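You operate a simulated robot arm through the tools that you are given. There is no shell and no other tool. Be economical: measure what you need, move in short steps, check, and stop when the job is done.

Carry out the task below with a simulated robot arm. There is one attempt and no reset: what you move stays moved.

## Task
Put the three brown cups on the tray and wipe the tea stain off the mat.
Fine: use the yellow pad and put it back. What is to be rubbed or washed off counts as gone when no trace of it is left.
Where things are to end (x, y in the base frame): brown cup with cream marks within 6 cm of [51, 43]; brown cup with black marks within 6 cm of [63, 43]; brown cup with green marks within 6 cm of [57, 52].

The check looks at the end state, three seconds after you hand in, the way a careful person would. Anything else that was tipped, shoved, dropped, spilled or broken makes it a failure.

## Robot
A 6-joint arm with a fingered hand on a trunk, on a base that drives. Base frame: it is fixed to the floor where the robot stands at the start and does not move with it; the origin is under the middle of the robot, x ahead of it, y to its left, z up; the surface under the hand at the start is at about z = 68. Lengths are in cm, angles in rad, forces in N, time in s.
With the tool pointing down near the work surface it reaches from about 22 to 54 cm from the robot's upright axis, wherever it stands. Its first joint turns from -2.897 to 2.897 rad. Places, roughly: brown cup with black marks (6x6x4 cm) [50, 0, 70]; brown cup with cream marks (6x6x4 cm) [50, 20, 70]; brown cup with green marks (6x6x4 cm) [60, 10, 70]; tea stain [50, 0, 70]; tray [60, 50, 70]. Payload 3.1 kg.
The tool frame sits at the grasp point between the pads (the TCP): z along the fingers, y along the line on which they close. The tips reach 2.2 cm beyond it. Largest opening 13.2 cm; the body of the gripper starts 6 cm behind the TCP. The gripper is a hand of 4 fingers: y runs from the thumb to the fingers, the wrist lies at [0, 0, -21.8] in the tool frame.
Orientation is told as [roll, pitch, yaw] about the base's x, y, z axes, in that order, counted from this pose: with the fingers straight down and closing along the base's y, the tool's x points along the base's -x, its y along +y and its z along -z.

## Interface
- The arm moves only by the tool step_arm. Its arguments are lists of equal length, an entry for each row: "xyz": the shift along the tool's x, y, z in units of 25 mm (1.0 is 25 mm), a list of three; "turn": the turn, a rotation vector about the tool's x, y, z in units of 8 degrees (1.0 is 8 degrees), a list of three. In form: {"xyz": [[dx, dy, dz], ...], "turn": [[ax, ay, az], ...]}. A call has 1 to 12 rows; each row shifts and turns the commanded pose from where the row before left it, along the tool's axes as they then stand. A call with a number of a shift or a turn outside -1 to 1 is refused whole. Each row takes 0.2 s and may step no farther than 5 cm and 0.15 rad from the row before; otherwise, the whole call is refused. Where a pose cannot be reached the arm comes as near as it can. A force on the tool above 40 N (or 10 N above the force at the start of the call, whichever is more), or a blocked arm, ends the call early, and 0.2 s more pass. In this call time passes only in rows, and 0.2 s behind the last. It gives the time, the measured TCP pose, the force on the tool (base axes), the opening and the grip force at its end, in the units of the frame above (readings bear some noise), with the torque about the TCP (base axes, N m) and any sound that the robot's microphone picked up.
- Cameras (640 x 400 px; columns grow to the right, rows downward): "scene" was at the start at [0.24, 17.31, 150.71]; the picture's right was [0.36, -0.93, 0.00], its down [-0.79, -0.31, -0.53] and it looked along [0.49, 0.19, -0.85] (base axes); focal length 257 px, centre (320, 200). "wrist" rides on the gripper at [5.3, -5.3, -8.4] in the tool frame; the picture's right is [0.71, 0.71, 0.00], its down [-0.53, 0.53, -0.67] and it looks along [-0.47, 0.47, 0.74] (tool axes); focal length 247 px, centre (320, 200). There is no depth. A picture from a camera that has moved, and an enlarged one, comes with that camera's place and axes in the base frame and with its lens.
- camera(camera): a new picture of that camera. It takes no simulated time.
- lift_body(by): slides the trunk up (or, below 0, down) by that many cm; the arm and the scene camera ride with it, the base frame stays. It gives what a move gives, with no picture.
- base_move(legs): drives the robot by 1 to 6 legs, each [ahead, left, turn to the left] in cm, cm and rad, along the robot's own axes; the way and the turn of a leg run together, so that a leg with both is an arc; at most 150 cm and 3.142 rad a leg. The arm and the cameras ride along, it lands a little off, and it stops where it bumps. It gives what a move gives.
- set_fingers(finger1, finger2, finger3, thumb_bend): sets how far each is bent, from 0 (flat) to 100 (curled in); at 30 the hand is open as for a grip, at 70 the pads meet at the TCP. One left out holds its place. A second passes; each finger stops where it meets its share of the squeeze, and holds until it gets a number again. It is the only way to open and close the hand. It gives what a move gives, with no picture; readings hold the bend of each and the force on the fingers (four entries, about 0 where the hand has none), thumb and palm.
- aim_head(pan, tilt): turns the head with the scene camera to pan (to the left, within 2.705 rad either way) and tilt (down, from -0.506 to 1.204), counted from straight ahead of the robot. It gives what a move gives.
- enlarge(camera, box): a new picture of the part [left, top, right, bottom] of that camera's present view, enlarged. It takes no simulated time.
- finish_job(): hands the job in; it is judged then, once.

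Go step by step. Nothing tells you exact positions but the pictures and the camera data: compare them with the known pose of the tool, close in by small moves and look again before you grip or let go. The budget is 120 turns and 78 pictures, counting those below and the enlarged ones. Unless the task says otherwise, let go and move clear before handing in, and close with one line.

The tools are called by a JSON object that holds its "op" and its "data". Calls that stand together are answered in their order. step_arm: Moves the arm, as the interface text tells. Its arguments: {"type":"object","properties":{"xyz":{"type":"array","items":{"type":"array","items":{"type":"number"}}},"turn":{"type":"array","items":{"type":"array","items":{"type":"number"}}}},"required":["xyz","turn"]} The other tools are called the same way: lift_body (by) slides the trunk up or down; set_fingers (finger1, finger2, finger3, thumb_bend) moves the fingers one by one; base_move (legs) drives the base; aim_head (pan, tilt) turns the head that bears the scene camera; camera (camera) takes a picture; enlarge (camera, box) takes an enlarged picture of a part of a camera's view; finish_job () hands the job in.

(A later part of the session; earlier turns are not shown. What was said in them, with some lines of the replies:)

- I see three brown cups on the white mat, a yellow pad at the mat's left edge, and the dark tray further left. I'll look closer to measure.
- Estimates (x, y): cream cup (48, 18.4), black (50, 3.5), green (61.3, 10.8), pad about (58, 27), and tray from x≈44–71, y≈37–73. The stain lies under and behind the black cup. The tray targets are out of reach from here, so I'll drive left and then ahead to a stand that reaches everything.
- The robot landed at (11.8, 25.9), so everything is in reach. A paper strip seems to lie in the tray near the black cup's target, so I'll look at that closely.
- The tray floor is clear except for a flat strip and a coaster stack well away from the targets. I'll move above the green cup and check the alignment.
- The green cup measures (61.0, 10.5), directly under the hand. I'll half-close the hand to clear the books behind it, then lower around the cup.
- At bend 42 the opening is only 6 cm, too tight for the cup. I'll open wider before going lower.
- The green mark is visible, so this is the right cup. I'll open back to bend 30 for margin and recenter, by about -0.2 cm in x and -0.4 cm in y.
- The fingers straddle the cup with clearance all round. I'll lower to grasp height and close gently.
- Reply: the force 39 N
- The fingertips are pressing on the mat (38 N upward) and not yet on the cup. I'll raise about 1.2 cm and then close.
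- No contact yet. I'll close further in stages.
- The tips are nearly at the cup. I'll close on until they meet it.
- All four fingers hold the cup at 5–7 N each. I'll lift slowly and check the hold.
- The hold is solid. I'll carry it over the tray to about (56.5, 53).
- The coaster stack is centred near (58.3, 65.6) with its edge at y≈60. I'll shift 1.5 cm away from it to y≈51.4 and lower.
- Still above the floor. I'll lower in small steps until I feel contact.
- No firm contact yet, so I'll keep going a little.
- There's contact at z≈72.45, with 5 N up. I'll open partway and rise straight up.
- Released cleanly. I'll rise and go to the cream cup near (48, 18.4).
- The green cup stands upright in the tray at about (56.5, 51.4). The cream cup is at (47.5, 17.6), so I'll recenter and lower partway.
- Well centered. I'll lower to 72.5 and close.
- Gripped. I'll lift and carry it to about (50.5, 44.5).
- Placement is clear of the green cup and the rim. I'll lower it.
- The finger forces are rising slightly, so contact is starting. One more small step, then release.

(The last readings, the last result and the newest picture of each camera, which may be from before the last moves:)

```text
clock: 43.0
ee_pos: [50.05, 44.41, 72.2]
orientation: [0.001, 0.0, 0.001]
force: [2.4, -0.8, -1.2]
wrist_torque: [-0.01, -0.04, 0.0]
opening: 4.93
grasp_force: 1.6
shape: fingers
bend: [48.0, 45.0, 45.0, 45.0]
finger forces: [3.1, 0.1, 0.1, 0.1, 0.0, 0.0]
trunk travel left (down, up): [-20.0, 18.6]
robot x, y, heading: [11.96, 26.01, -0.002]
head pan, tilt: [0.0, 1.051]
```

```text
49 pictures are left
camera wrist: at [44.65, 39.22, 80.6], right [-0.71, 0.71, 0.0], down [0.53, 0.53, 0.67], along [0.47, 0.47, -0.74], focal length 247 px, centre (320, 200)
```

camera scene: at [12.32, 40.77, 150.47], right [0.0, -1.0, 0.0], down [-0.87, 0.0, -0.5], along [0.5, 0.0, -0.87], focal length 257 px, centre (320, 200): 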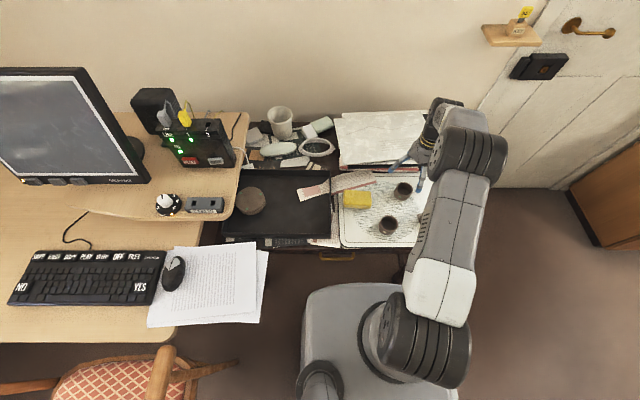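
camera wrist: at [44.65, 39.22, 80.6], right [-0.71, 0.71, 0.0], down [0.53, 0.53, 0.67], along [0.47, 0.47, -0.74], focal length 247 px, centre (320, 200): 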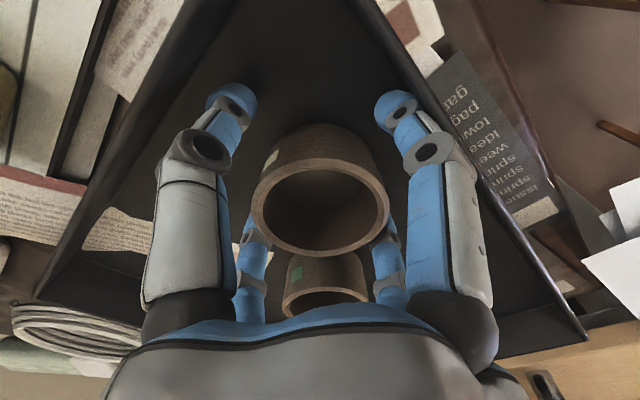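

Finger 1 touches the near tray wall with 3 N and the cup is free. I'll bend it back a little, then rise.

{"op": "set_fingers", "data": {"finger1": 51}}

{"op": "camera", "data": {"camera": "wrist"}}

```text
clock: 44.0
ee_pos: [50.06, 44.58, 72.15]
orientation: [0.0, 0.0, 0.001]
force: [0.2, -0.8, -0.6]
wrist_torque: [0.0, -0.02, 0.01]
opening: 4.63
grasp_force: 0.0
shape: fingers
bend: [51.0, 45.0, 45.0, 45.0]
finger forces: [0.1, 0.1, 0.0, 0.0, 0.0, 0.0]
trunk travel left (down, up): [-20.0, 18.6]
robot x, y, heading: [11.75, 25.95, -0.001]
head pan, tilt: [0.0, 1.051]
```

```text
48 pictures are left
camera wrist: at [44.61, 39.22, 80.62], right [-0.71, 0.71, 0.0], down [0.53, 0.53, 0.67], along [0.47, 0.47, -0.74], focal length 247 px, centre (320, 200)
```

wrist: 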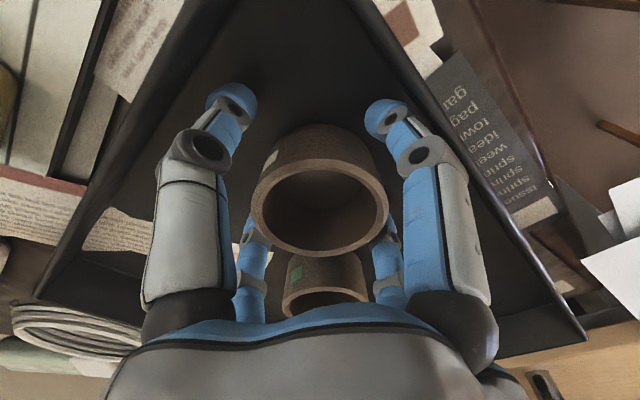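

All clear. I'll rise and go to the black cup near (50, 3.5).

{"op": "step_arm", "data": {"xyz": [[0, 0, -0.4], [0, 0, -0.8], [0, 0, -1], [0, 0, -1], [0, 0, -1], [0, 0, -0.8], [0, -1, 0], [0, -1, 0], [0, -1, 0], [0, -1, 0], [0, -1, 0], [0, -1, 0]], "turn": [[0, 0, 0], [0, 0, 0], [0, 0, 0], [0, 0, 0], [0, 0, 0], [0, 0, 0], [0, 0, 0], [0, 0, 0], [0, 0, 0], [0, 0, 0], [0, 0, 0], [0, 0, 0]]}}

{"op": "step_arm", "data": {"xyz": [[0, -1, 0], [0, -1, 0], [0, -1, 0], [0, -1, 0], [0, -1, 0], [0, -1, 0], [0, -1, 0], [0, -1, 0], [0, -1, 0], [0, -1, 0], [0, -0.3, 0]], "turn": [[0, 0, 0], [0, 0, 0], [0, 0, 0], [0, 0, 0], [0, 0, 0], [0, 0, 0], [0, 0, 0], [0, 0, 0], [0, 0, 0], [0, 0, 0], [0, 0, 0]]}}

{"op": "set_fingers", "data": {"finger1": 41, "finger2": 41, "finger3": 41, "thumb_bend": 41}}

{"op": "camera", "data": {"camera": "wrist"}}

{"op": "enlarge", "data": {"camera": "scene", "box": [200, 120, 440, 280]}}

```text
clock: 46.5
ee_pos: [49.98, 29.24, 84.74]
orientation: [0.001, -0.001, 0.001]
force: [-0.3, 0.2, 0.7]
wrist_torque: [-0.05, 0.01, 0.0]
opening: 4.59
grasp_force: 0.1
shape: fingers
bend: [51.0, 45.0, 45.0, 45.0]
finger forces: [0.0, 0.1, 0.0, 0.0, 0.1, 0.1]
trunk travel left (down, up): [-20.0, 18.6]
robot x, y, heading: [11.89, 26.11, -0.001]
head pan, tilt: [0.0, 1.051]
```

```text
clock: 49.0
ee_pos: [49.97, 3.6, 84.77]
orientation: [0.0, 0.001, 0.002]
force: [-0.3, 1.0, 0.1]
wrist_torque: [-0.01, 0.02, 0.0]
opening: 4.61
grasp_force: 0.1
shape: fingers
bend: [51.0, 45.0, 45.0, 45.0]
finger forces: [0.0, 0.0, 0.1, 0.0, 0.0, 0.1]
trunk travel left (down, up): [-20.0, 18.6]
robot x, y, heading: [11.63, 25.51, 0.001]
head pan, tilt: [0.0, 1.051]
```

```text
clock: 50.0
ee_pos: [50.16, 3.7, 84.83]
orientation: [0.001, 0.0, 0.0]
force: [0.3, -0.2, 0.0]
wrist_torque: [-0.02, 0.03, -0.01]
opening: 6.17
grasp_force: 0.0
shape: fingers
bend: [41.0, 41.0, 41.0, 41.0]
finger forces: [0.0, 0.0, 0.1, 0.0, 0.0, 0.0]
trunk travel left (down, up): [-20.0, 18.6]
robot x, y, heading: [11.89, 25.58, -0.0]
head pan, tilt: [0.0, 1.051]
```

```text
47 pictures are left
camera wrist: at [44.63, -1.55, 93.12], right [-0.71, 0.71, 0.0], down [0.53, 0.53, 0.67], along [0.47, 0.47, -0.74], focal length 247 px, centre (320, 200)
```

wrist: 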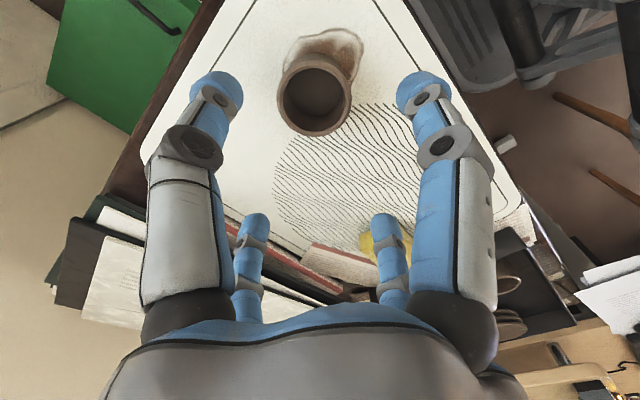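

```text
2.50 times, centred on (320, 200) of scene
camera zoom: at [12.29, 40.82, 150.47], right [0.0, -1.0, 0.0], down [-0.87, 0.0, -0.5], along [0.5, 0.0, -0.87], focal length 643 px, centre (320, 200)
```

zoom: 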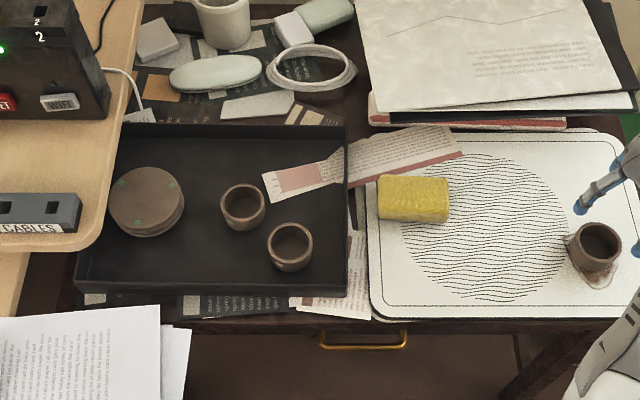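

Both placed cups stand fine. The black cup is at (50.0, 3.2), so I'll center and lower.

{"op": "step_arm", "data": {"xyz": [[0.04, -0.17, 0.8], [0, 0, 0.9], [0, 0, 0.9], [0, 0, 0.8]], "turn": [[0, 0, 0], [0, 0, 0], [0, 0, 0], [0, 0, 0]]}}

{"op": "camera", "data": {"camera": "wrist"}}

```text
clock: 51.0
ee_pos: [49.92, 3.27, 76.31]
orientation: [0.0, 0.0, 0.0]
force: [-0.4, -1.2, -0.5]
wrist_torque: [0.01, 0.01, 0.02]
opening: 6.19
grasp_force: 0.0
shape: fingers
bend: [41.0, 41.0, 41.0, 41.0]
finger forces: [0.0, 0.0, 0.0, 0.0, 0.0, 0.0]
trunk travel left (down, up): [-20.0, 18.6]
robot x, y, heading: [11.8, 26.12, -0.005]
head pan, tilt: [0.0, 1.051]
```

```text
45 pictures are left
camera wrist: at [44.6, -1.97, 84.67], right [-0.71, 0.71, 0.0], down [0.53, 0.53, 0.67], along [0.47, 0.47, -0.74], focal length 247 px, centre (320, 200)
```

wrist: 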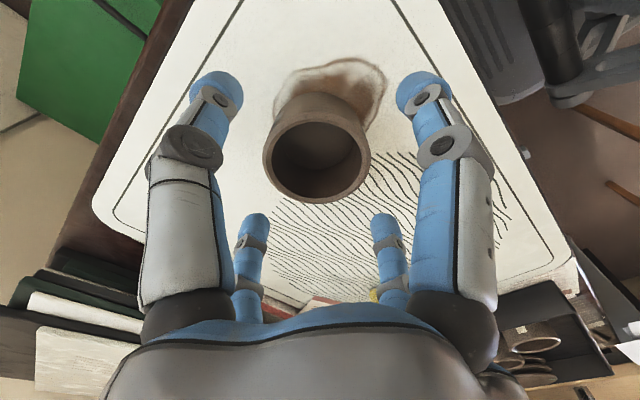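

Centered. I'll lower to 72.4 and close.

{"op": "step_arm", "data": {"xyz": [[0, -0.06, 0.6], [0, 0, 0.6], [0, 0, 0.36]], "turn": [[0, 0, 0], [0, 0, 0], [0, 0, 0]]}}

{"op": "set_fingers", "data": {"finger1": 50, "finger2": 50, "finger3": 50, "thumb_bend": 50}}

{"op": "set_fingers", "data": {"finger1": 62, "finger2": 62, "finger3": 62, "thumb_bend": 62}}

{"op": "camera", "data": {"camera": "wrist"}}

```text
clock: 51.8
ee_pos: [49.85, 3.01, 72.42]
orientation: [-0.002, 0.0, 0.0]
force: [-0.3, -0.7, 0.0]
wrist_torque: [0.01, 0.0, 0.01]
opening: 6.18
grasp_force: 0.0
shape: fingers
bend: [41.0, 41.0, 41.0, 41.0]
finger forces: [0.1, 0.0, 0.1, 0.0, 0.1, 0.0]
trunk travel left (down, up): [-20.0, 18.6]
robot x, y, heading: [12.32, 26.14, 0.0]
head pan, tilt: [0.0, 1.051]
```

```text
clock: 52.8
ee_pos: [49.95, 3.14, 72.36]
orientation: [0.001, -0.001, 0.0]
force: [-0.6, 0.7, -0.2]
wrist_torque: [0.02, -0.04, -0.01]
opening: 4.1
grasp_force: 0.5
shape: fingers
bend: [50.0, 50.0, 50.0, 50.0]
finger forces: [0.0, 0.0, 0.0, 0.1, 0.1, 0.1]
trunk travel left (down, up): [-20.0, 18.6]
robot x, y, heading: [11.94, 26.57, 0.002]
head pan, tilt: [0.0, 1.051]
```

```text
clock: 53.8
ee_pos: [49.85, 3.13, 72.56]
orientation: [0.0, 0.0, 0.0]
force: [0.5, -0.5, 4.8]
wrist_torque: [0.0, 0.08, 0.06]
opening: 2.81
grasp_force: 12.8
shape: fingers
bend: [55.0, 53.0, 53.0, 56.0]
finger forces: [4.6, 6.8, 6.5, 0.0, 7.3, 0.0]
trunk travel left (down, up): [-20.0, 18.6]
robot x, y, heading: [11.94, 26.21, 0.002]
head pan, tilt: [0.0, 1.051]
```

```text
44 pictures are left
camera wrist: at [44.44, -2.14, 80.79], right [-0.71, 0.71, 0.0], down [0.53, 0.53, 0.67], along [0.47, 0.47, -0.74], focal length 247 px, centre (320, 200)
```

wrist: 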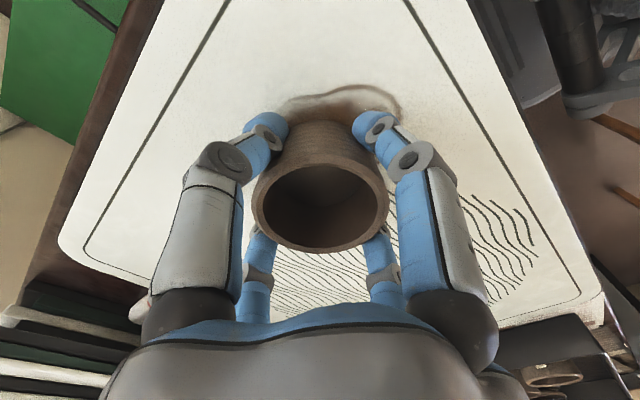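

Gripped. I'll lift and carry it to about (61.8, 43.6).

{"op": "step_arm", "data": {"xyz": [[0, 0, -0.3], [0, 0, -0.7], [0, 0, -1], [0, 0, -1], [0, 0, -1], [0, 0, -0.8], [-0.28, 0.955, 0], [-0.28, 0.955, 0], [-0.28, 0.955, 0], [-0.28, 0.955, 0], [-0.28, 0.955, 0], [-0.28, 0.955, 0]], "turn": [[0, 0, 0], [0, 0, 0], [0, 0, 0], [0, 0, 0], [0, 0, 0], [0, 0, 0], [0, 0, 0], [0, 0, 0], [0, 0, 0], [0, 0, 0], [0, 0, 0], [0, 0, 0]]}}

{"op": "step_arm", "data": {"xyz": [[-0.28, 0.955, 0], [-0.28, 0.955, 0], [-0.28, 0.955, 0], [-0.28, 0.955, 0], [-0.28, 0.955, 0], [-0.28, 0.955, 0], [-0.28, 0.955, 0], [-0.28, 0.955, 0], [-0.28, 0.955, 0], [-0.28, 0.955, 0], [-0.28, 0.955, 0]], "turn": [[0, 0, 0], [0, 0, 0], [0, 0, 0], [0, 0, 0], [0, 0, 0], [0, 0, 0], [0, 0, 0], [0, 0, 0], [0, 0, 0], [0, 0, 0], [0, 0, 0]]}}

{"op": "camera", "data": {"camera": "wrist"}}

{"op": "enlarge", "data": {"camera": "scene", "box": [200, 120, 440, 280]}}

```text
clock: 56.4
ee_pos: [54.14, 17.57, 84.41]
orientation: [-0.001, 0.0, -0.001]
force: [0.2, -1.2, -1.1]
wrist_torque: [0.04, 0.0, -0.05]
opening: 2.68
grasp_force: 10.7
shape: fingers
bend: [56.0, 53.0, 54.0, 57.0]
finger forces: [3.7, 5.5, 5.9, 0.0, 6.0, 0.1]
trunk travel left (down, up): [-20.0, 18.6]
robot x, y, heading: [12.01, 26.01, -0.0]
head pan, tilt: [0.0, 1.051]
```

```text
clock: 58.8
ee_pos: [61.78, 44.07, 84.67]
orientation: [0.0, 0.001, 0.0]
force: [-0.7, -0.2, -0.5]
wrist_torque: [-0.04, -0.03, 0.02]
opening: 2.68
grasp_force: 11.1
shape: fingers
bend: [56.0, 54.0, 54.0, 57.0]
finger forces: [4.1, 5.3, 5.8, 0.0, 6.1, 0.0]
trunk travel left (down, up): [-20.0, 18.6]
robot x, y, heading: [11.77, 26.15, -0.002]
head pan, tilt: [0.0, 1.051]
```

```text
43 pictures are left
camera wrist: at [56.43, 38.78, 92.94], right [-0.71, 0.71, 0.0], down [0.53, 0.53, 0.67], along [0.47, 0.47, -0.74], focal length 247 px, centre (320, 200)
```

wrist: 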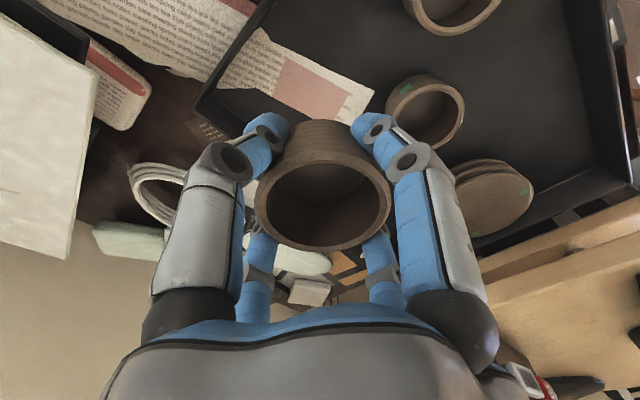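

```text
2.50 times, centred on (320, 200) of scene
camera zoom: at [12.32, 40.89, 150.46], right [0.0, -1.0, 0.0], down [-0.87, 0.0, -0.5], along [0.5, 0.0, -0.87], focal length 643 px, centre (320, 200)
```

zoom: 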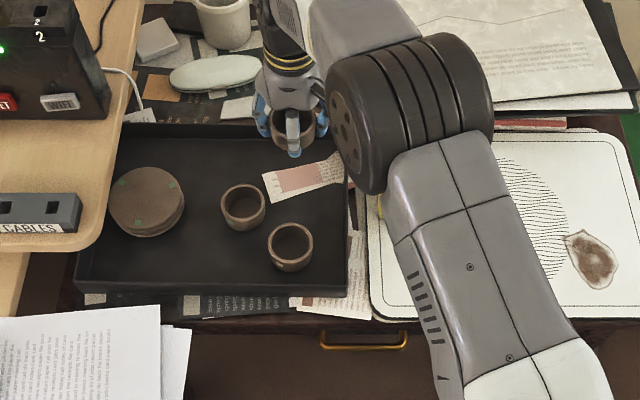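

The hand is over the target, clear of both cups and the far wall. I'll lower.

{"op": "step_arm", "data": {"xyz": [[0, 0, 0.8], [0, 0, 0.9], [0, 0, 0.9], [0, 0, 0.9], [0, 0, 0.7], [0, 0, 0.25]], "turn": [[0, 0, 0], [0, 0, 0], [0, 0, 0], [0, 0, 0], [0, 0, 0], [0, 0, 0]]}}

{"op": "step_arm", "data": {"xyz": [[0, 0, 0.1], [0, 0, 0.08], [0, 0, 0.08]], "turn": [[0, 0, 0], [0, 0, 0], [0, 0, 0]]}}

{"op": "step_arm", "data": {"xyz": [[0, 0, 0.06]], "turn": [[0, 0, 0]]}}

```text
clock: 60.1
ee_pos: [61.85, 43.79, 73.4]
orientation: [0.001, -0.001, 0.0]
force: [-0.3, 0.2, -0.7]
wrist_torque: [0.0, 0.02, 0.0]
opening: 2.66
grasp_force: 10.9
shape: fingers
bend: [56.0, 54.0, 54.0, 57.0]
finger forces: [4.1, 5.5, 5.8, 0.0, 6.1, 0.0]
trunk travel left (down, up): [-20.0, 18.6]
robot x, y, heading: [11.92, 25.98, 0.001]
head pan, tilt: [0.0, 1.051]
```

```text
clock: 61.0
ee_pos: [61.94, 43.68, 72.72]
orientation: [0.001, 0.002, -0.001]
force: [0.3, 0.2, -0.7]
wrist_torque: [-0.02, 0.0, -0.03]
opening: 2.7
grasp_force: 10.7
shape: fingers
bend: [56.0, 54.0, 54.0, 57.0]
finger forces: [4.0, 5.5, 5.7, 0.0, 6.2, 0.0]
trunk travel left (down, up): [-20.0, 18.6]
robot x, y, heading: [12.01, 25.77, 0.0]
head pan, tilt: [0.0, 1.051]
```

```text
clock: 61.4
ee_pos: [61.81, 43.71, 72.5]
orientation: [-0.001, 0.001, 0.0]
force: [-0.1, 0.3, -0.2]
wrist_torque: [0.04, -0.01, 0.02]
opening: 2.68
grasp_force: 10.7
shape: fingers
bend: [56.0, 54.0, 54.0, 57.0]
finger forces: [4.3, 5.8, 5.8, 0.1, 6.1, 0.0]
trunk travel left (down, up): [-20.0, 18.6]
robot x, y, heading: [11.9, 25.61, 0.0]
head pan, tilt: [0.0, 1.051]
```

{"op": "step_arm", "data": {"xyz": [[0, 0, 0.05]], "turn": [[0, 0, 0]]}}

{"op": "set_fingers", "data": {"finger1": 46, "finger2": 46, "finger3": 46, "thumb_bend": 47}}

{"op": "camera", "data": {"camera": "wrist"}}

```text
clock: 61.8
ee_pos: [61.93, 43.79, 72.29]
orientation: [-0.001, -0.001, -0.001]
force: [2.6, -0.2, 4.7]
wrist_torque: [0.04, 0.05, -0.04]
opening: 2.69
grasp_force: 13.5
shape: fingers
bend: [56.0, 54.0, 54.0, 57.0]
finger forces: [5.9, 7.1, 6.2, 0.0, 6.6, 0.1]
trunk travel left (down, up): [-20.0, 18.6]
robot x, y, heading: [11.98, 26.15, -0.001]
head pan, tilt: [0.0, 1.051]
```

```text
clock: 62.8
ee_pos: [61.79, 43.77, 72.31]
orientation: [0.0, 0.001, 0.001]
force: [0.4, 0.1, 0.4]
wrist_torque: [0.02, 0.0, 0.04]
opening: 4.86
grasp_force: 0.0
shape: fingers
bend: [46.0, 46.0, 46.0, 47.0]
finger forces: [0.0, 0.0, 0.0, 0.1, 0.2, 0.0]
trunk travel left (down, up): [-20.0, 18.6]
robot x, y, heading: [11.52, 26.04, -0.002]
head pan, tilt: [0.0, 1.051]
```

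```text
41 pictures are left
camera wrist: at [56.39, 38.47, 80.71], right [-0.71, 0.71, 0.0], down [0.53, 0.53, 0.67], along [0.47, 0.47, -0.74], focal length 247 px, centre (320, 200)
```

wrist: 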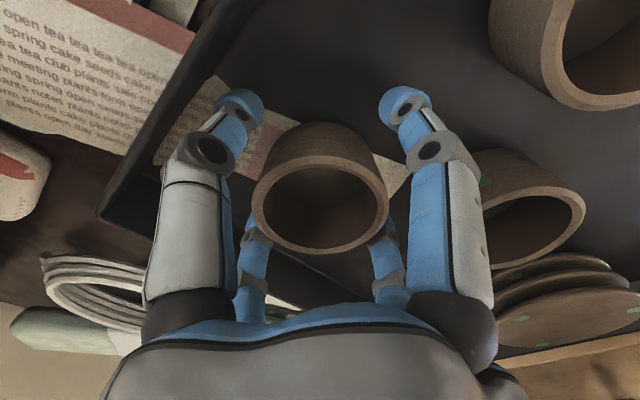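

All three cups are placed. I'll rise and go over the yellow pad to measure it.

{"op": "step_arm", "data": {"xyz": [[0, 0, -0.4], [0, 0, -0.8], [0, 0, -1], [0, 0, -1], [0, 0, -1], [0.19, -0.93, -0.3], [0.19, -0.93, 0], [0.19, -0.93, 0], [0.19, -0.93, 0], [0.19, -0.93, 0], [0.19, -0.93, 0], [0.19, -0.93, 0]], "turn": [[0, 0, 0], [0, 0, 0], [0, 0, 0], [0, 0, 0], [0, 0, 0], [0, 0, 0], [0, 0, 0], [0, 0, 0], [0, 0, 0], [0, 0, 0], [0, 0, 0], [0, 0, 0]]}}

{"op": "set_fingers", "data": {"finger1": 34, "finger2": 30, "finger3": 34, "thumb_bend": 30}}

{"op": "camera", "data": {"camera": "wrist"}}

{"op": "enlarge", "data": {"camera": "scene", "box": [200, 120, 440, 280]}}

```text
clock: 65.3
ee_pos: [58.46, 27.59, 83.6]
orientation: [0.001, 0.001, -0.001]
force: [-0.1, 0.2, 0.0]
wrist_torque: [0.0, 0.01, 0.02]
opening: 4.87
grasp_force: 0.1
shape: fingers
bend: [46.0, 46.0, 46.0, 47.0]
finger forces: [0.0, 0.0, 0.1, 0.0, 0.0, 0.0]
trunk travel left (down, up): [-20.0, 18.6]
robot x, y, heading: [11.69, 26.41, 0.002]
head pan, tilt: [0.0, 1.051]
```

```text
clock: 66.3
ee_pos: [58.56, 27.57, 83.41]
orientation: [0.0, 0.0, 0.0]
force: [0.6, -0.2, -0.3]
wrist_torque: [0.01, 0.0, 0.02]
opening: 8.31
grasp_force: 0.1
shape: fingers
bend: [34.0, 30.0, 34.0, 30.0]
finger forces: [0.1, 0.0, 0.0, 0.0, 0.0, 0.0]
trunk travel left (down, up): [-20.0, 18.6]
robot x, y, heading: [11.67, 25.49, -0.003]
head pan, tilt: [0.0, 1.051]
```

```text
40 pictures are left
camera wrist: at [53.08, 22.36, 91.82], right [-0.71, 0.71, 0.0], down [0.53, 0.53, 0.67], along [0.47, 0.47, -0.74], focal length 247 px, centre (320, 200)
```

wrist: 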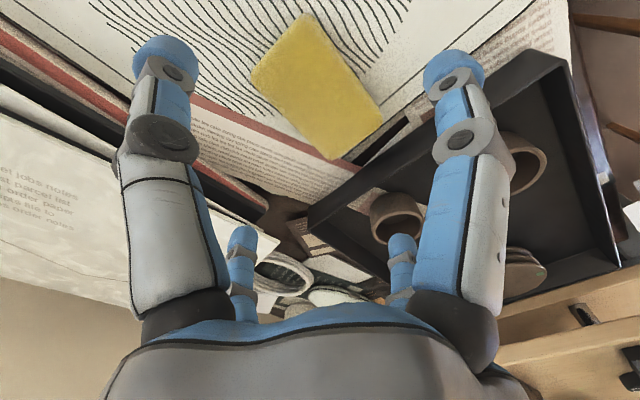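

```text
2.50 times, centred on (320, 200) of scene
camera zoom: at [12.29, 40.83, 150.47], right [0.0, -1.0, 0.0], down [-0.87, 0.0, -0.5], along [0.5, 0.0, -0.87], focal length 643 px, centre (320, 200)
```

zoom: 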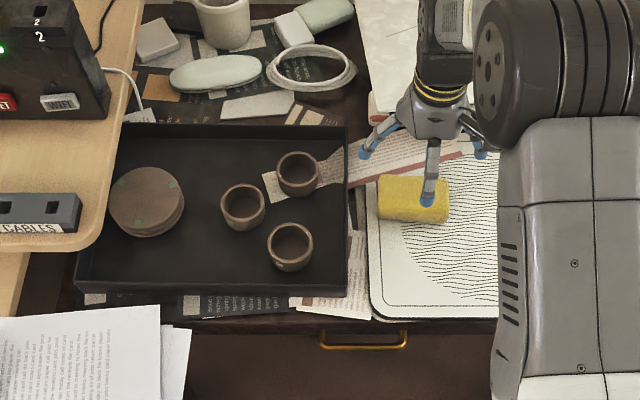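

Pad top measures about 9.8 × 6 cm, centre (58.1, 27.6), roughly axis-aligned. I'll zoom in to judge its thickness and exact starting position.

{"op": "set_fingers", "data": {"finger1": 42, "finger2": 37, "finger3": 42, "thumb_bend": 37}}

{"op": "enlarge", "data": {"camera": "wrist", "box": [220, 0, 420, 180]}}

{"op": "enlarge", "data": {"camera": "scene", "box": [320, 170, 400, 225]}}

```text
clock: 67.3
ee_pos: [58.4, 27.69, 83.59]
orientation: [0.001, 0.0, 0.0]
force: [-0.2, 0.0, 0.6]
wrist_torque: [0.01, -0.02, 0.02]
opening: 6.65
grasp_force: 0.0
shape: fingers
bend: [42.0, 37.0, 42.0, 37.0]
finger forces: [0.1, 0.0, 0.0, 0.1, 0.1, 0.0]
trunk travel left (down, up): [-20.0, 18.6]
robot x, y, heading: [11.56, 25.98, -0.0]
head pan, tilt: [0.0, 1.051]
```

```text
2.22 times, centred on (320, 90) of wrist
camera zoom: at [53.08, 22.36, 91.83], right [-0.71, 0.71, 0.0], down [0.53, 0.53, 0.67], along [0.47, 0.47, -0.74], focal length 549 px, centre (320, 444)
```

zoom: 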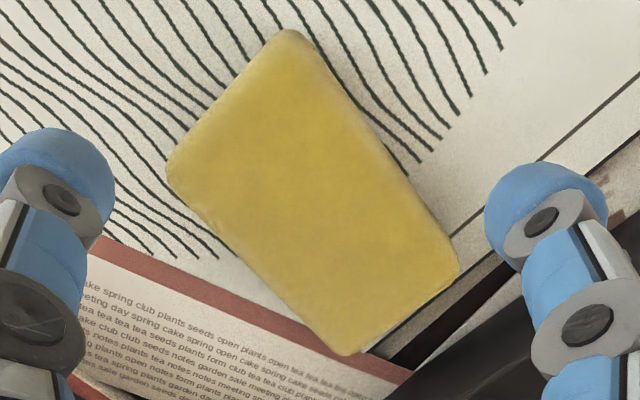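

```text
7.27 times, centred on (360, 198) of scene
camera zoom: at [12.29, 40.83, 150.47], right [0.0, -1.0, 0.0], down [-0.87, 0.0, -0.5], along [0.5, 0.0, -0.87], focal length 1869 px, centre (29, 218)
```

zoom: 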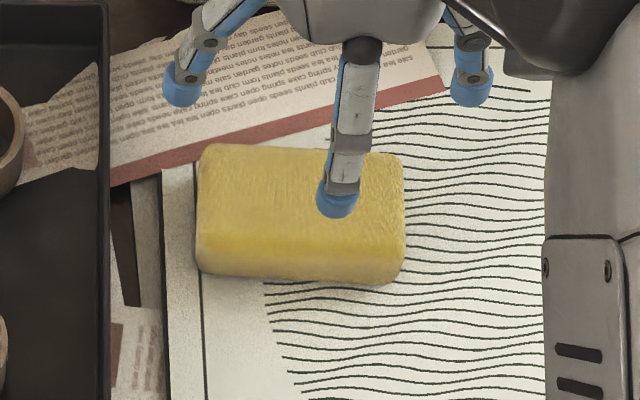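

The pad centre is about (58.5, 27.5) and roughly 3 cm thick, with the hand right above it. I'll grip high (TCP ≈73.7) so the pad's underside stays below the fingertips.

{"op": "step_arm", "data": {"xyz": [[0, -0.05, 0.9], [0, 0, 0.9], [0, 0, 0.9], [0, 0, 0.8], [0, 0, 0.45]], "turn": [[0, 0, 0], [0, 0, 0], [0, 0, 0], [0, 0, 0], [0, 0, 0]]}}

{"op": "camera", "data": {"camera": "wrist"}}

{"op": "enlarge", "data": {"camera": "scene", "box": [320, 150, 400, 225]}}

```text
clock: 68.5
ee_pos: [58.48, 27.42, 73.59]
orientation: [-0.001, 0.002, 0.0]
force: [-0.9, 0.1, -0.2]
wrist_torque: [-0.01, -0.04, -0.03]
opening: 6.63
grasp_force: 0.1
shape: fingers
bend: [42.0, 37.0, 42.0, 37.0]
finger forces: [0.0, 0.0, 0.0, 0.0, 0.0, 0.1]
trunk travel left (down, up): [-20.0, 18.6]
robot x, y, heading: [11.8, 26.22, 0.001]
head pan, tilt: [0.0, 1.051]
```

```text
36 pictures are left
camera wrist: at [53.13, 22.21, 81.99], right [-0.71, 0.71, 0.0], down [0.53, 0.53, 0.67], along [0.47, 0.47, -0.74], focal length 247 px, centre (320, 200)
```

wrist: 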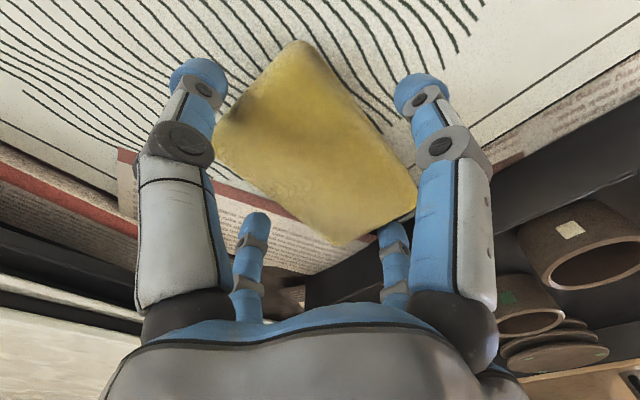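

```text
5.33 times, centred on (360, 188) of scene
camera zoom: at [12.3, 40.83, 150.47], right [0.0, -1.0, 0.0], down [-0.87, 0.0, -0.5], along [0.5, 0.0, -0.87], focal length 1371 px, centre (107, 267)
```

zoom: 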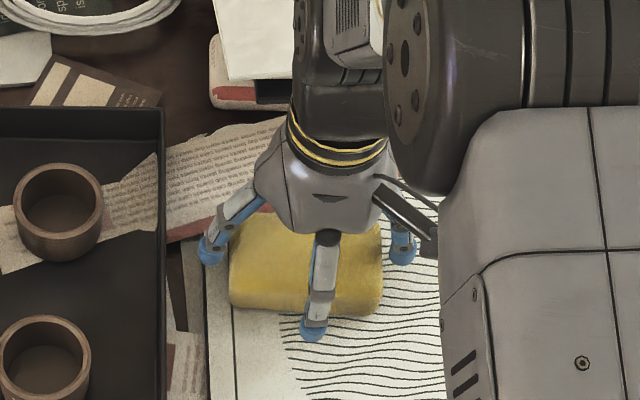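

The fingers straddle the pad on all four sides. I'll close the two side fingers first, then the two end ones.

{"op": "set_fingers", "data": {"finger1": 51, "finger3": 51, "finger2": 43, "thumb_bend": 43}}

{"op": "set_fingers", "data": {"finger1": 62, "finger3": 62, "finger2": 50, "thumb_bend": 50}}

{"op": "camera", "data": {"camera": "wrist"}}

```text
clock: 69.5
ee_pos: [58.47, 27.47, 73.57]
orientation: [0.001, -0.001, 0.001]
force: [0.3, -0.4, 0.5]
wrist_torque: [-0.04, 0.05, -0.02]
opening: 5.25
grasp_force: 2.8
shape: fingers
bend: [50.0, 40.0, 51.0, 41.0]
finger forces: [0.6, 2.0, 0.0, 0.0, 2.3, 0.0]
trunk travel left (down, up): [-20.0, 18.6]
robot x, y, heading: [11.94, 25.8, -0.003]
head pan, tilt: [0.0, 1.051]
```

```text
clock: 70.5
ee_pos: [58.56, 27.36, 73.67]
orientation: [0.0, 0.0, -0.001]
force: [0.1, -0.6, 1.3]
wrist_torque: [-0.04, -0.01, 0.0]
opening: 5.05
grasp_force: 14.2
shape: fingers
bend: [51.0, 41.0, 54.0, 43.0]
finger forces: [7.0, 7.1, 5.8, 0.1, 9.1, 0.0]
trunk travel left (down, up): [-20.0, 18.6]
robot x, y, heading: [11.66, 26.19, -0.005]
head pan, tilt: [0.0, 1.051]
```

```text
34 pictures are left
camera wrist: at [53.12, 22.21, 82.02], right [-0.71, 0.71, 0.0], down [0.53, 0.53, 0.67], along [0.47, 0.47, -0.74], focal length 247 px, centre (320, 200)
```

wrist: 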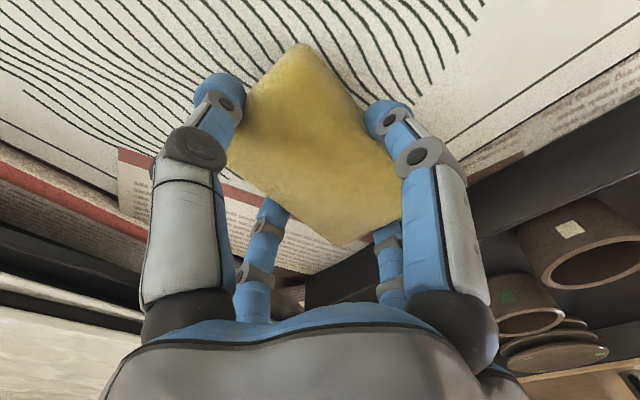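

Pad is held; its home is TCP (58.5, 27.4, 73.6). The stain spans about x 45–54, y −1–6.5, so I'll carry the pad over there.

{"op": "step_arm", "data": {"xyz": [[0, 0, -0.3], [0, 0, -0.7], [0, 0, -1], [0.34, -0.99, 0], [0.34, -0.99, 0], [0.34, -0.99, 0], [0.34, -0.99, 0], [0.34, -0.99, 0], [0.34, -0.99, 0], [0.34, -0.99, 0], [0.34, -0.99, 0], [0.34, -0.99, 0]], "turn": [[0, 0, 0], [0, 0, 0], [0, 0, 0], [0, 0, 0], [0, 0, 0], [0, 0, 0], [0, 0, 0], [0, 0, 0], [0, 0, 0], [0, 0, 0], [0, 0, 0], [0, 0, 0]]}}

{"op": "step_arm", "data": {"xyz": [[0.34, -0.99, 0]], "turn": [[0, 0, 0]]}}

{"op": "camera", "data": {"camera": "wrist"}}

{"op": "enlarge", "data": {"camera": "scene", "box": [300, 130, 460, 240]}}

```text
clock: 73.2
ee_pos: [50.76, 5.14, 78.62]
orientation: [0.0, 0.0, 0.001]
force: [-0.5, -0.9, -0.7]
wrist_torque: [0.01, 0.02, 0.0]
opening: 5.03
grasp_force: 13.9
shape: fingers
bend: [52.0, 41.0, 54.0, 43.0]
finger forces: [6.8, 7.0, 5.7, 0.0, 9.0, 0.1]
trunk travel left (down, up): [-20.0, 18.6]
robot x, y, heading: [11.62, 25.99, -0.005]
head pan, tilt: [0.0, 1.051]
```

```text
clock: 73.5
ee_pos: [49.86, 2.56, 78.51]
orientation: [-0.001, 0.001, 0.0]
force: [-0.1, -0.5, -0.1]
wrist_torque: [0.03, -0.01, -0.02]
opening: 5.03
grasp_force: 14.2
shape: fingers
bend: [52.0, 41.0, 54.0, 43.0]
finger forces: [6.8, 7.1, 5.7, 0.0, 9.0, 0.0]
trunk travel left (down, up): [-20.0, 18.6]
robot x, y, heading: [11.51, 26.08, 0.001]
head pan, tilt: [0.0, 1.051]
```

```text
33 pictures are left
camera wrist: at [44.57, -2.57, 87.05], right [-0.71, 0.71, 0.0], down [0.53, 0.53, 0.67], along [0.47, 0.47, -0.74], focal length 247 px, centre (320, 200)
```

wrist: 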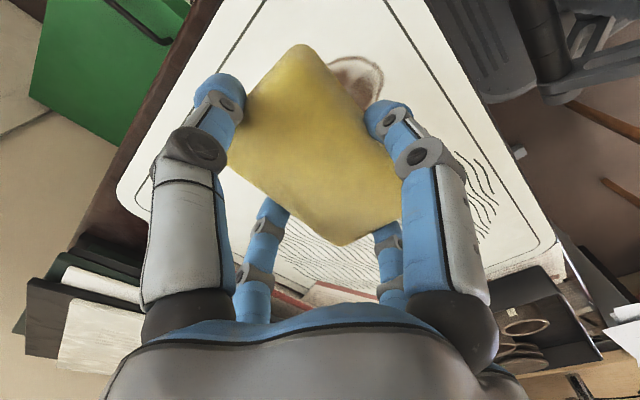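

```text
3.64 times, centred on (380, 185) of scene
camera zoom: at [12.25, 40.72, 150.48], right [0.0, -1.0, 0.0], down [-0.87, 0.0, -0.5], along [0.5, 0.0, -0.87], focal length 935 px, centre (102, 254)
```

zoom: 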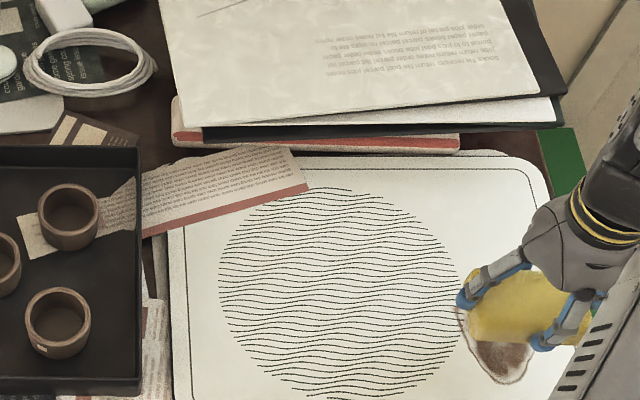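

I'll lower onto the stain until a light press.

{"op": "step_arm", "data": {"xyz": [[0, 0, 0.8], [0, 0, 0.8], [0, 0, 0.35], [0, 0, 0.1], [0, 0, 0.08]], "turn": [[0, 0, 0], [0, 0, 0], [0, 0, 0], [0, 0, 0], [0, 0, 0]]}}

```text
clock: 74.8
ee_pos: [49.92, 2.68, 73.52]
orientation: [-0.001, -0.003, 0.0]
force: [-2.1, -0.5, 16.3]
wrist_torque: [-0.01, 0.1, -0.06]
opening: 5.01
grasp_force: 14.5
shape: fingers
bend: [52.0, 41.0, 54.0, 43.0]
finger forces: [7.5, 6.9, 5.9, 0.0, 9.1, 0.0]
trunk travel left (down, up): [-20.0, 18.6]
robot x, y, heading: [11.67, 25.75, -0.003]
head pan, tilt: [0.0, 1.051]
```

16 N of press, good. I'll rub back and forth over the stain's length.

{"op": "step_arm", "data": {"xyz": [[0.6, 0, 0], [0.6, 0, 0], [0.6, 0, 0], [-0.6, 0, 0], [-0.6, 0, 0], [-0.6, 0, 0], [-0.6, 0, 0], [-0.6, 0, 0], [-0.6, 0, 0], [0.6, 0, 0], [0.6, 0, 0], [0.6, 0, 0]], "turn": [[0, 0, 0], [0, 0, 0], [0, 0, 0], [0, 0, 0], [0, 0, 0], [0, 0, 0], [0, 0, 0], [0, 0, 0], [0, 0, 0], [0, 0, 0], [0, 0, 0], [0, 0, 0]]}}

{"op": "enlarge", "data": {"camera": "wrist", "box": [140, 0, 500, 260]}}

```text
clock: 77.3
ee_pos: [49.95, 2.61, 73.4]
orientation: [0.001, -0.001, 0.001]
force: [2.2, -0.5, 6.9]
wrist_torque: [0.03, -0.05, -0.01]
opening: 4.92
grasp_force: 15.2
shape: fingers
bend: [52.0, 41.0, 54.0, 43.0]
finger forces: [6.6, 7.8, 7.3, 0.0, 8.9, 0.1]
trunk travel left (down, up): [-20.0, 18.6]
robot x, y, heading: [12.01, 26.22, -0.002]
head pan, tilt: [0.0, 1.051]
```

```text
1.54 times, centred on (320, 130) of wrist
camera zoom: at [44.59, -2.67, 81.8], right [-0.71, 0.71, 0.0], down [0.53, 0.53, 0.67], along [0.47, 0.47, -0.74], focal length 380 px, centre (320, 308)
```

zoom: 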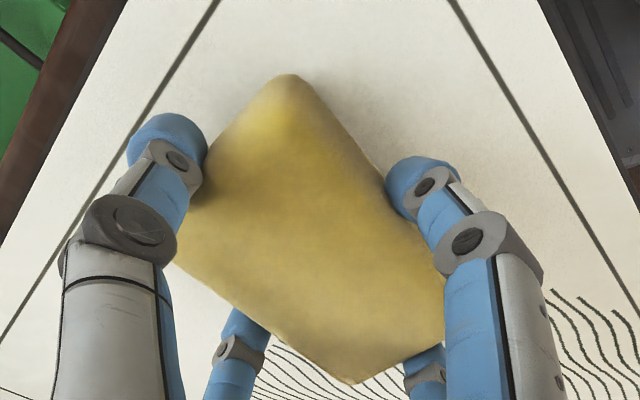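

The visible stain is already coming off. I'll press slightly more and rub with sideways offsets to cover the edges.

{"op": "step_arm", "data": {"xyz": [[0, -0.6, 0.05], [0.6, 0, 0], [0.6, 0, 0], [0.6, 0, 0], [-0.6, 0, 0], [-0.6, 0, 0], [-0.6, 0, 0], [-0.6, 0, 0], [-0.6, 0, 0], [-0.6, 0, 0], [0, 0.6, 0], [0, 0.6, 0]], "turn": [[0, 0, 0], [0, 0, 0], [0, 0, 0], [0, 0, 0], [0, 0, 0], [0, 0, 0], [0, 0, 0], [0, 0, 0], [0, 0, 0], [0, 0, 0], [0, 0, 0], [0, 0, 0]]}}

{"op": "step_arm", "data": {"xyz": [[0.6, 0, 0], [0.6, 0, 0], [0.6, 0, 0], [0.6, 0, 0], [0.6, 0, 0], [0.6, 0, 0], [-0.6, -0.3, 0], [-0.6, -0.3, 0], [-0.6, 0, 0], [-0.6, 0, 0], [-0.6, 0, 0], [0.6, 0, 0]], "turn": [[0, 0, 0], [0, 0, 0], [0, 0, 0], [0, 0, 0], [0, 0, 0], [0, 0, 0], [0, 0, 0], [0, 0, 0], [0, 0, 0], [0, 0, 0], [0, 0, 0], [0, 0, 0]]}}

{"op": "step_arm", "data": {"xyz": [[0, 0, -0.4], [0, 0, -1], [0, 0, -1], [-0.3, 0.9, 0], [-0.3, 0.9, 0], [-0.3, 0.9, 0], [-0.3, 0.9, 0]], "turn": [[0, 0, 0], [0, 0, 0], [0, 0, 0], [0, 0, 0], [0, 0, 0], [0, 0, 0], [0, 0, 0]]}}

{"op": "camera", "data": {"camera": "wrist"}}

{"op": "enlarge", "data": {"camera": "scene", "box": [360, 170, 480, 250]}}

```text
clock: 80.0
ee_pos: [54.48, 3.97, 73.35]
orientation: [-0.002, -0.003, 0.001]
force: [0.6, -6.0, 13.1]
wrist_torque: [-0.11, 0.04, 0.06]
opening: 4.98
grasp_force: 15.6
shape: fingers
bend: [52.0, 41.0, 54.0, 43.0]
finger forces: [6.7, 6.4, 7.1, 0.1, 10.9, 0.0]
trunk travel left (down, up): [-20.0, 18.6]
robot x, y, heading: [11.85, 26.21, 0.0]
head pan, tilt: [0.0, 1.051]
```

```text
clock: 82.5
ee_pos: [51.65, 2.56, 73.2]
orientation: [-0.002, -0.004, 0.002]
force: [6.2, -0.7, 10.9]
wrist_torque: [0.01, -0.05, 0.01]
opening: 4.89
grasp_force: 15.6
shape: fingers
bend: [52.0, 41.0, 54.0, 44.0]
finger forces: [6.4, 7.4, 7.5, 0.0, 9.6, 0.0]
trunk travel left (down, up): [-20.0, 18.6]
robot x, y, heading: [11.91, 26.1, 0.001]
head pan, tilt: [0.0, 1.051]
```

```text
clock: 84.2
ee_pos: [54.63, 11.59, 79.16]
orientation: [0.0, 0.0, -0.003]
force: [0.0, 1.4, -1.1]
wrist_torque: [0.03, 0.0, -0.02]
opening: 4.88
grasp_force: 15.0
shape: fingers
bend: [52.0, 41.0, 54.0, 43.0]
finger forces: [6.9, 7.7, 6.2, 0.0, 9.3, 0.0]
trunk travel left (down, up): [-20.0, 18.6]
robot x, y, heading: [11.68, 25.83, 0.003]
head pan, tilt: [0.0, 1.051]
```

```text
30 pictures are left
camera wrist: at [49.19, 6.36, 87.57], right [-0.71, 0.71, 0.0], down [0.53, 0.53, 0.67], along [0.47, 0.47, -0.74], focal length 247 px, centre (320, 200)
```

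wrist: 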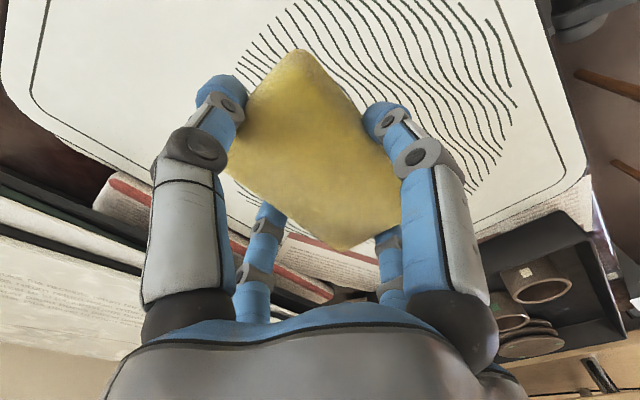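

```text
5.00 times, centred on (420, 210) of scene
camera zoom: at [12.3, 40.87, 150.46], right [0.0, -1.0, 0.0], down [-0.87, 0.0, -0.5], along [0.5, 0.0, -0.87], focal length 1285 px, centre (-180, 150)
```

zoom: 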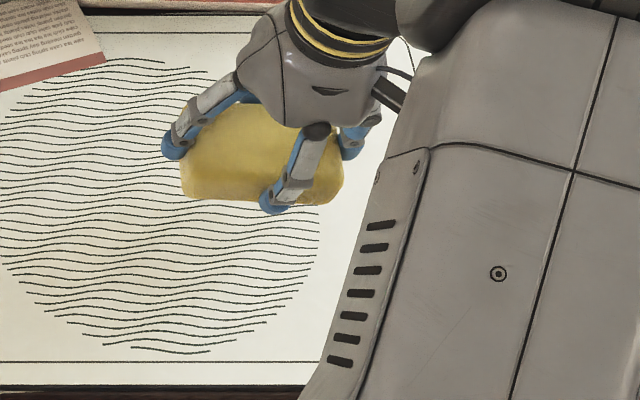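

The arm hides the cleaned spot, so I'll swing the hand left and high over the tray to get a clear view.

{"op": "step_arm", "data": {"xyz": [[0, 0.9, -0.6], [0, 0.9, -0.6], [0, 1, -0.6], [0, 1, -0.6], [0, 1, 0], [0, 1, 0], [0, 1, 0], [0, 1, 0], [0, 1, 0], [0, 1, 0], [0, 1, 0], [0, 1, 0]], "turn": [[0, 0, 0], [0, 0, 0], [0, 0, 0], [0, 0, 0], [0, 0, 0], [0, 0, 0], [0, 0, 0], [0, 0, 0], [0, 0, 0], [0, 0, 0], [0, 0, 0], [0, 0, 0]]}}

{"op": "enlarge", "data": {"camera": "scene", "box": [370, 175, 460, 245]}}

```text
clock: 86.8
ee_pos: [54.57, 41.2, 85.06]
orientation: [0.0, 0.003, 0.0]
force: [-0.2, 0.4, -0.8]
wrist_torque: [-0.05, 0.0, -0.03]
opening: 4.9
grasp_force: 15.0
shape: fingers
bend: [52.0, 41.0, 54.0, 44.0]
finger forces: [6.5, 7.7, 6.1, 0.0, 9.2, 0.0]
trunk travel left (down, up): [-20.0, 18.6]
robot x, y, heading: [11.51, 26.06, 0.003]
head pan, tilt: [0.0, 1.051]
```

```text
5.71 times, centred on (415, 210) of scene
camera zoom: at [12.3, 40.89, 150.46], right [0.0, -1.0, 0.0], down [-0.87, 0.0, -0.5], along [0.5, 0.0, -0.87], focal length 1469 px, centre (-223, 143)
```

zoom: 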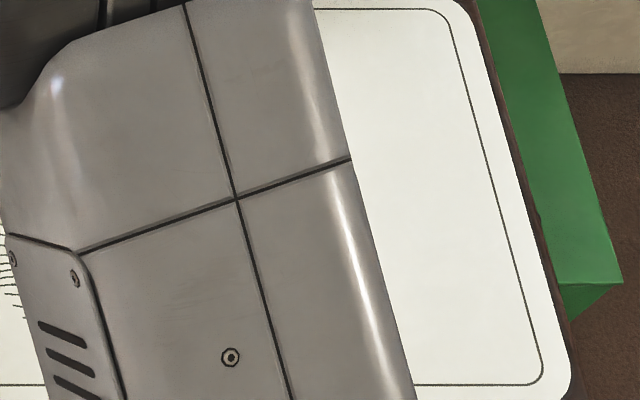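

The visible area (y<5) is clean. I'll shift a bit farther to reveal the rest.

{"op": "step_arm", "data": {"xyz": [[-0.8, 0.6, 0], [-0.8, 0.6, 0], [-0.8, 0.6, 0], [0, 0.8, 0]], "turn": [[0, 0, 0], [0, 0, 0], [0, 0, 0], [0, 0, 0]]}}

{"op": "enlarge", "data": {"camera": "scene", "box": [370, 175, 460, 245]}}

```text
clock: 87.8
ee_pos: [60.37, 47.65, 85.37]
orientation: [-0.001, 0.003, 0.002]
force: [-0.3, 0.1, -0.2]
wrist_torque: [0.01, 0.01, -0.06]
opening: 4.89
grasp_force: 14.6
shape: fingers
bend: [52.0, 41.0, 54.0, 44.0]
finger forces: [6.4, 7.8, 6.0, 0.1, 9.1, 0.1]
trunk travel left (down, up): [-20.0, 18.6]
robot x, y, heading: [11.92, 25.99, 0.001]
head pan, tilt: [0.0, 1.051]
```

```text
5.71 times, centred on (415, 210) of scene
camera zoom: at [12.27, 40.88, 150.46], right [0.0, -1.0, 0.0], down [-0.87, 0.0, -0.5], along [0.5, 0.0, -0.87], focal length 1469 px, centre (-223, 143)
```

zoom: 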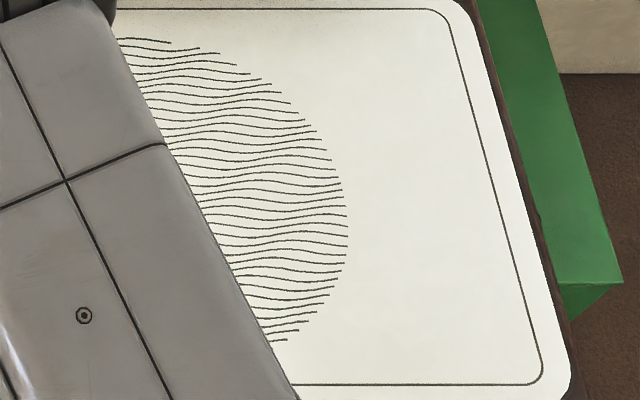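

The mat is completely clean. I'll return the pad to its home at (58.5, 27.4).

{"op": "step_arm", "data": {"xyz": [[0.083, -0.9, 0], [0.083, -0.9, 0], [0.083, -0.9, 0], [0.083, -0.9, 0], [0.083, -0.9, 0], [0.083, -0.9, 0], [0.083, -0.9, 0], [0.083, -0.9, 0], [0.083, -0.9, 0], [0, 0, 0.8], [0, 0, 0.8], [0, 0, 0.8]], "turn": [[0, 0, 0], [0, 0, 0], [0, 0, 0], [0, 0, 0], [0, 0, 0], [0, 0, 0], [0, 0, 0], [0, 0, 0], [0, 0, 0], [0, 0, 0], [0, 0, 0], [0, 0, 0]]}}

{"op": "camera", "data": {"camera": "wrist"}}

```text
clock: 90.3
ee_pos: [58.53, 27.47, 79.2]
orientation: [0.0, 0.0, -0.001]
force: [0.6, -0.6, -0.8]
wrist_torque: [0.0, -0.02, 0.02]
opening: 4.89
grasp_force: 14.5
shape: fingers
bend: [52.0, 41.0, 54.0, 44.0]
finger forces: [6.3, 7.8, 6.0, 0.0, 8.9, 0.0]
trunk travel left (down, up): [-20.0, 18.6]
robot x, y, heading: [11.89, 26.24, 0.004]
head pan, tilt: [0.0, 1.051]
```

```text
26 pictures are left
camera wrist: at [53.1, 22.24, 87.57], right [-0.71, 0.71, 0.0], down [0.53, 0.53, 0.67], along [0.47, 0.47, -0.74], focal length 247 px, centre (320, 200)
```

wrist: 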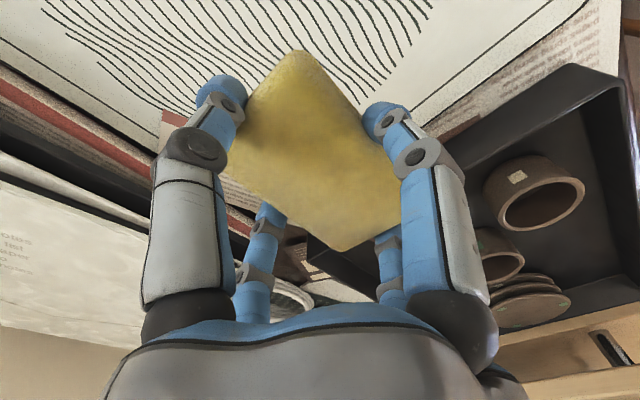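

Over home. I'll lower until light contact.

{"op": "step_arm", "data": {"xyz": [[0, 0, 0.8], [0, 0, 0.8], [0, 0, 0.4], [0, 0, 0.1], [0, 0, 0.06]], "turn": [[0, 0, 0], [0, 0, 0], [0, 0, 0], [0, 0, 0], [0, 0, 0]]}}

```text
clock: 91.5
ee_pos: [58.45, 27.46, 73.83]
orientation: [0.002, 0.0, 0.0]
force: [-0.5, 0.2, 0.0]
wrist_torque: [-0.03, -0.03, 0.01]
opening: 4.88
grasp_force: 14.3
shape: fingers
bend: [52.0, 41.0, 54.0, 44.0]
finger forces: [6.3, 8.0, 6.1, 0.1, 8.9, 0.0]
trunk travel left (down, up): [-20.0, 18.6]
robot x, y, heading: [11.64, 26.33, 0.001]
head pan, tilt: [0.0, 1.051]
```

{"op": "step_arm", "data": {"xyz": [[0, 0, 0.1], [0, 0, 0.06]], "turn": [[0, 0, 0], [0, 0, 0]]}}

```text
clock: 92.2
ee_pos: [58.55, 27.31, 73.46]
orientation: [0.0, 0.002, 0.0]
force: [0.3, 0.6, -0.1]
wrist_torque: [0.0, 0.0, 0.0]
opening: 4.89
grasp_force: 15.0
shape: fingers
bend: [52.0, 41.0, 54.0, 44.0]
finger forces: [6.3, 7.9, 6.0, 0.1, 9.0, 0.0]
trunk travel left (down, up): [-20.0, 18.6]
robot x, y, heading: [11.99, 25.95, -0.005]
head pan, tilt: [0.0, 1.051]
```

{"op": "step_arm", "data": {"xyz": [[0, 0, 0.08], [0, 0, 0.04]], "turn": [[0, 0, 0], [0, 0, 0]]}}

```text
clock: 92.8
ee_pos: [58.6, 27.31, 73.32]
orientation: [-0.001, -0.003, 0.001]
force: [-1.0, 1.4, 11.6]
wrist_torque: [0.02, 0.07, 0.02]
opening: 4.88
grasp_force: 14.6
shape: fingers
bend: [52.0, 41.0, 54.0, 44.0]
finger forces: [6.7, 7.7, 6.1, 0.0, 8.7, 0.0]
trunk travel left (down, up): [-20.0, 18.6]
robot x, y, heading: [11.92, 26.23, -0.005]
head pan, tilt: [0.0, 1.051]
```

Contact made. I'll open the fingers and rise.

{"op": "set_fingers", "data": {"finger1": 43, "finger2": 37, "finger3": 43, "thumb_bend": 37}}

{"op": "step_arm", "data": {"xyz": [[0, 0, -0.3], [0, 0, -0.7], [0, 0, -1], [0, 0, -1], [0, 0, -1], [0, 0, -1], [0.9, -0.5, -0.5], [0.9, -0.5, -0.5], [0.9, -0.5, 0]], "turn": [[0, 0, 0], [0, 0, 0], [0, 0, 0], [0, 0, 0], [0, 0, 0], [0, 0, 0], [0, 0, 0], [0, 0, 0], [0, 0, 0]]}}

{"op": "camera", "data": {"camera": "wrist"}}

{"op": "enlarge", "data": {"camera": "scene", "box": [210, 110, 450, 260]}}

```text
clock: 93.8
ee_pos: [58.63, 27.35, 73.17]
orientation: [-0.001, 0.001, 0.0]
force: [-0.4, 0.3, -0.1]
wrist_torque: [-0.01, -0.03, 0.0]
opening: 6.43
grasp_force: 0.1
shape: fingers
bend: [43.0, 37.0, 43.0, 37.0]
finger forces: [0.0, 0.0, 0.1, 0.0, 0.1, 0.0]
trunk travel left (down, up): [-20.0, 18.6]
robot x, y, heading: [11.68, 26.32, -0.001]
head pan, tilt: [0.0, 1.051]
```

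```text
clock: 95.8
ee_pos: [51.79, 23.69, 88.14]
orientation: [0.0, 0.0, -0.001]
force: [-0.2, -0.5, 0.2]
wrist_torque: [0.01, 0.01, 0.03]
opening: 6.48
grasp_force: 0.2
shape: fingers
bend: [43.0, 37.0, 43.0, 37.0]
finger forces: [0.0, 0.1, 0.1, 0.1, 0.0, 0.0]
trunk travel left (down, up): [-20.0, 18.6]
robot x, y, heading: [12.04, 26.17, 0.001]
head pan, tilt: [0.0, 1.051]
```

```text
25 pictures are left
camera wrist: at [46.36, 18.54, 96.53], right [-0.71, 0.71, 0.0], down [0.53, 0.53, 0.67], along [0.47, 0.47, -0.74], focal length 247 px, centre (320, 200)
```

wrist: 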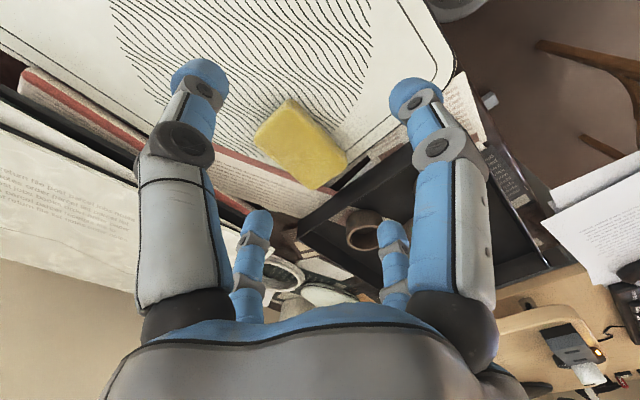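

```text
2.67 times, centred on (330, 185) of scene
camera zoom: at [12.24, 40.8, 150.47], right [0.0, -1.0, 0.0], down [-0.87, 0.0, -0.5], along [0.5, 0.0, -0.87], focal length 685 px, centre (293, 240)
```

zoom: 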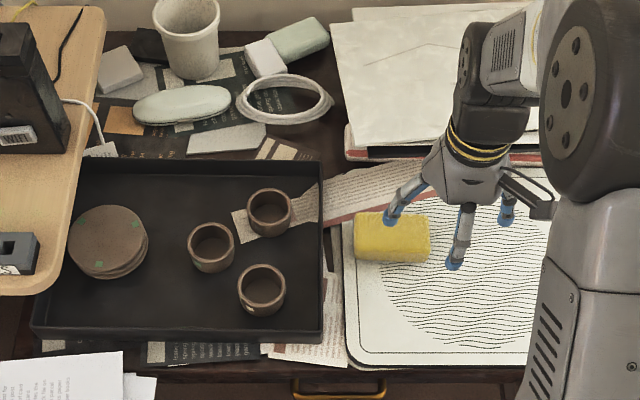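

All three cups stand upright on the tray at about (50, 44.5), (61.8, 43.8) and (56.5, 51.4). The mat is clean, the pad is back where it was, and the hand is empty and clear. I'll hand in now.

{"op": "finish_job", "data": {}}

```text
The job is handed in.
```

The three brown cups are on the tray within tolerance of their targets, the tea stain is wiped off the mat with no trace in the last view, and the yellow pad is back in its place.
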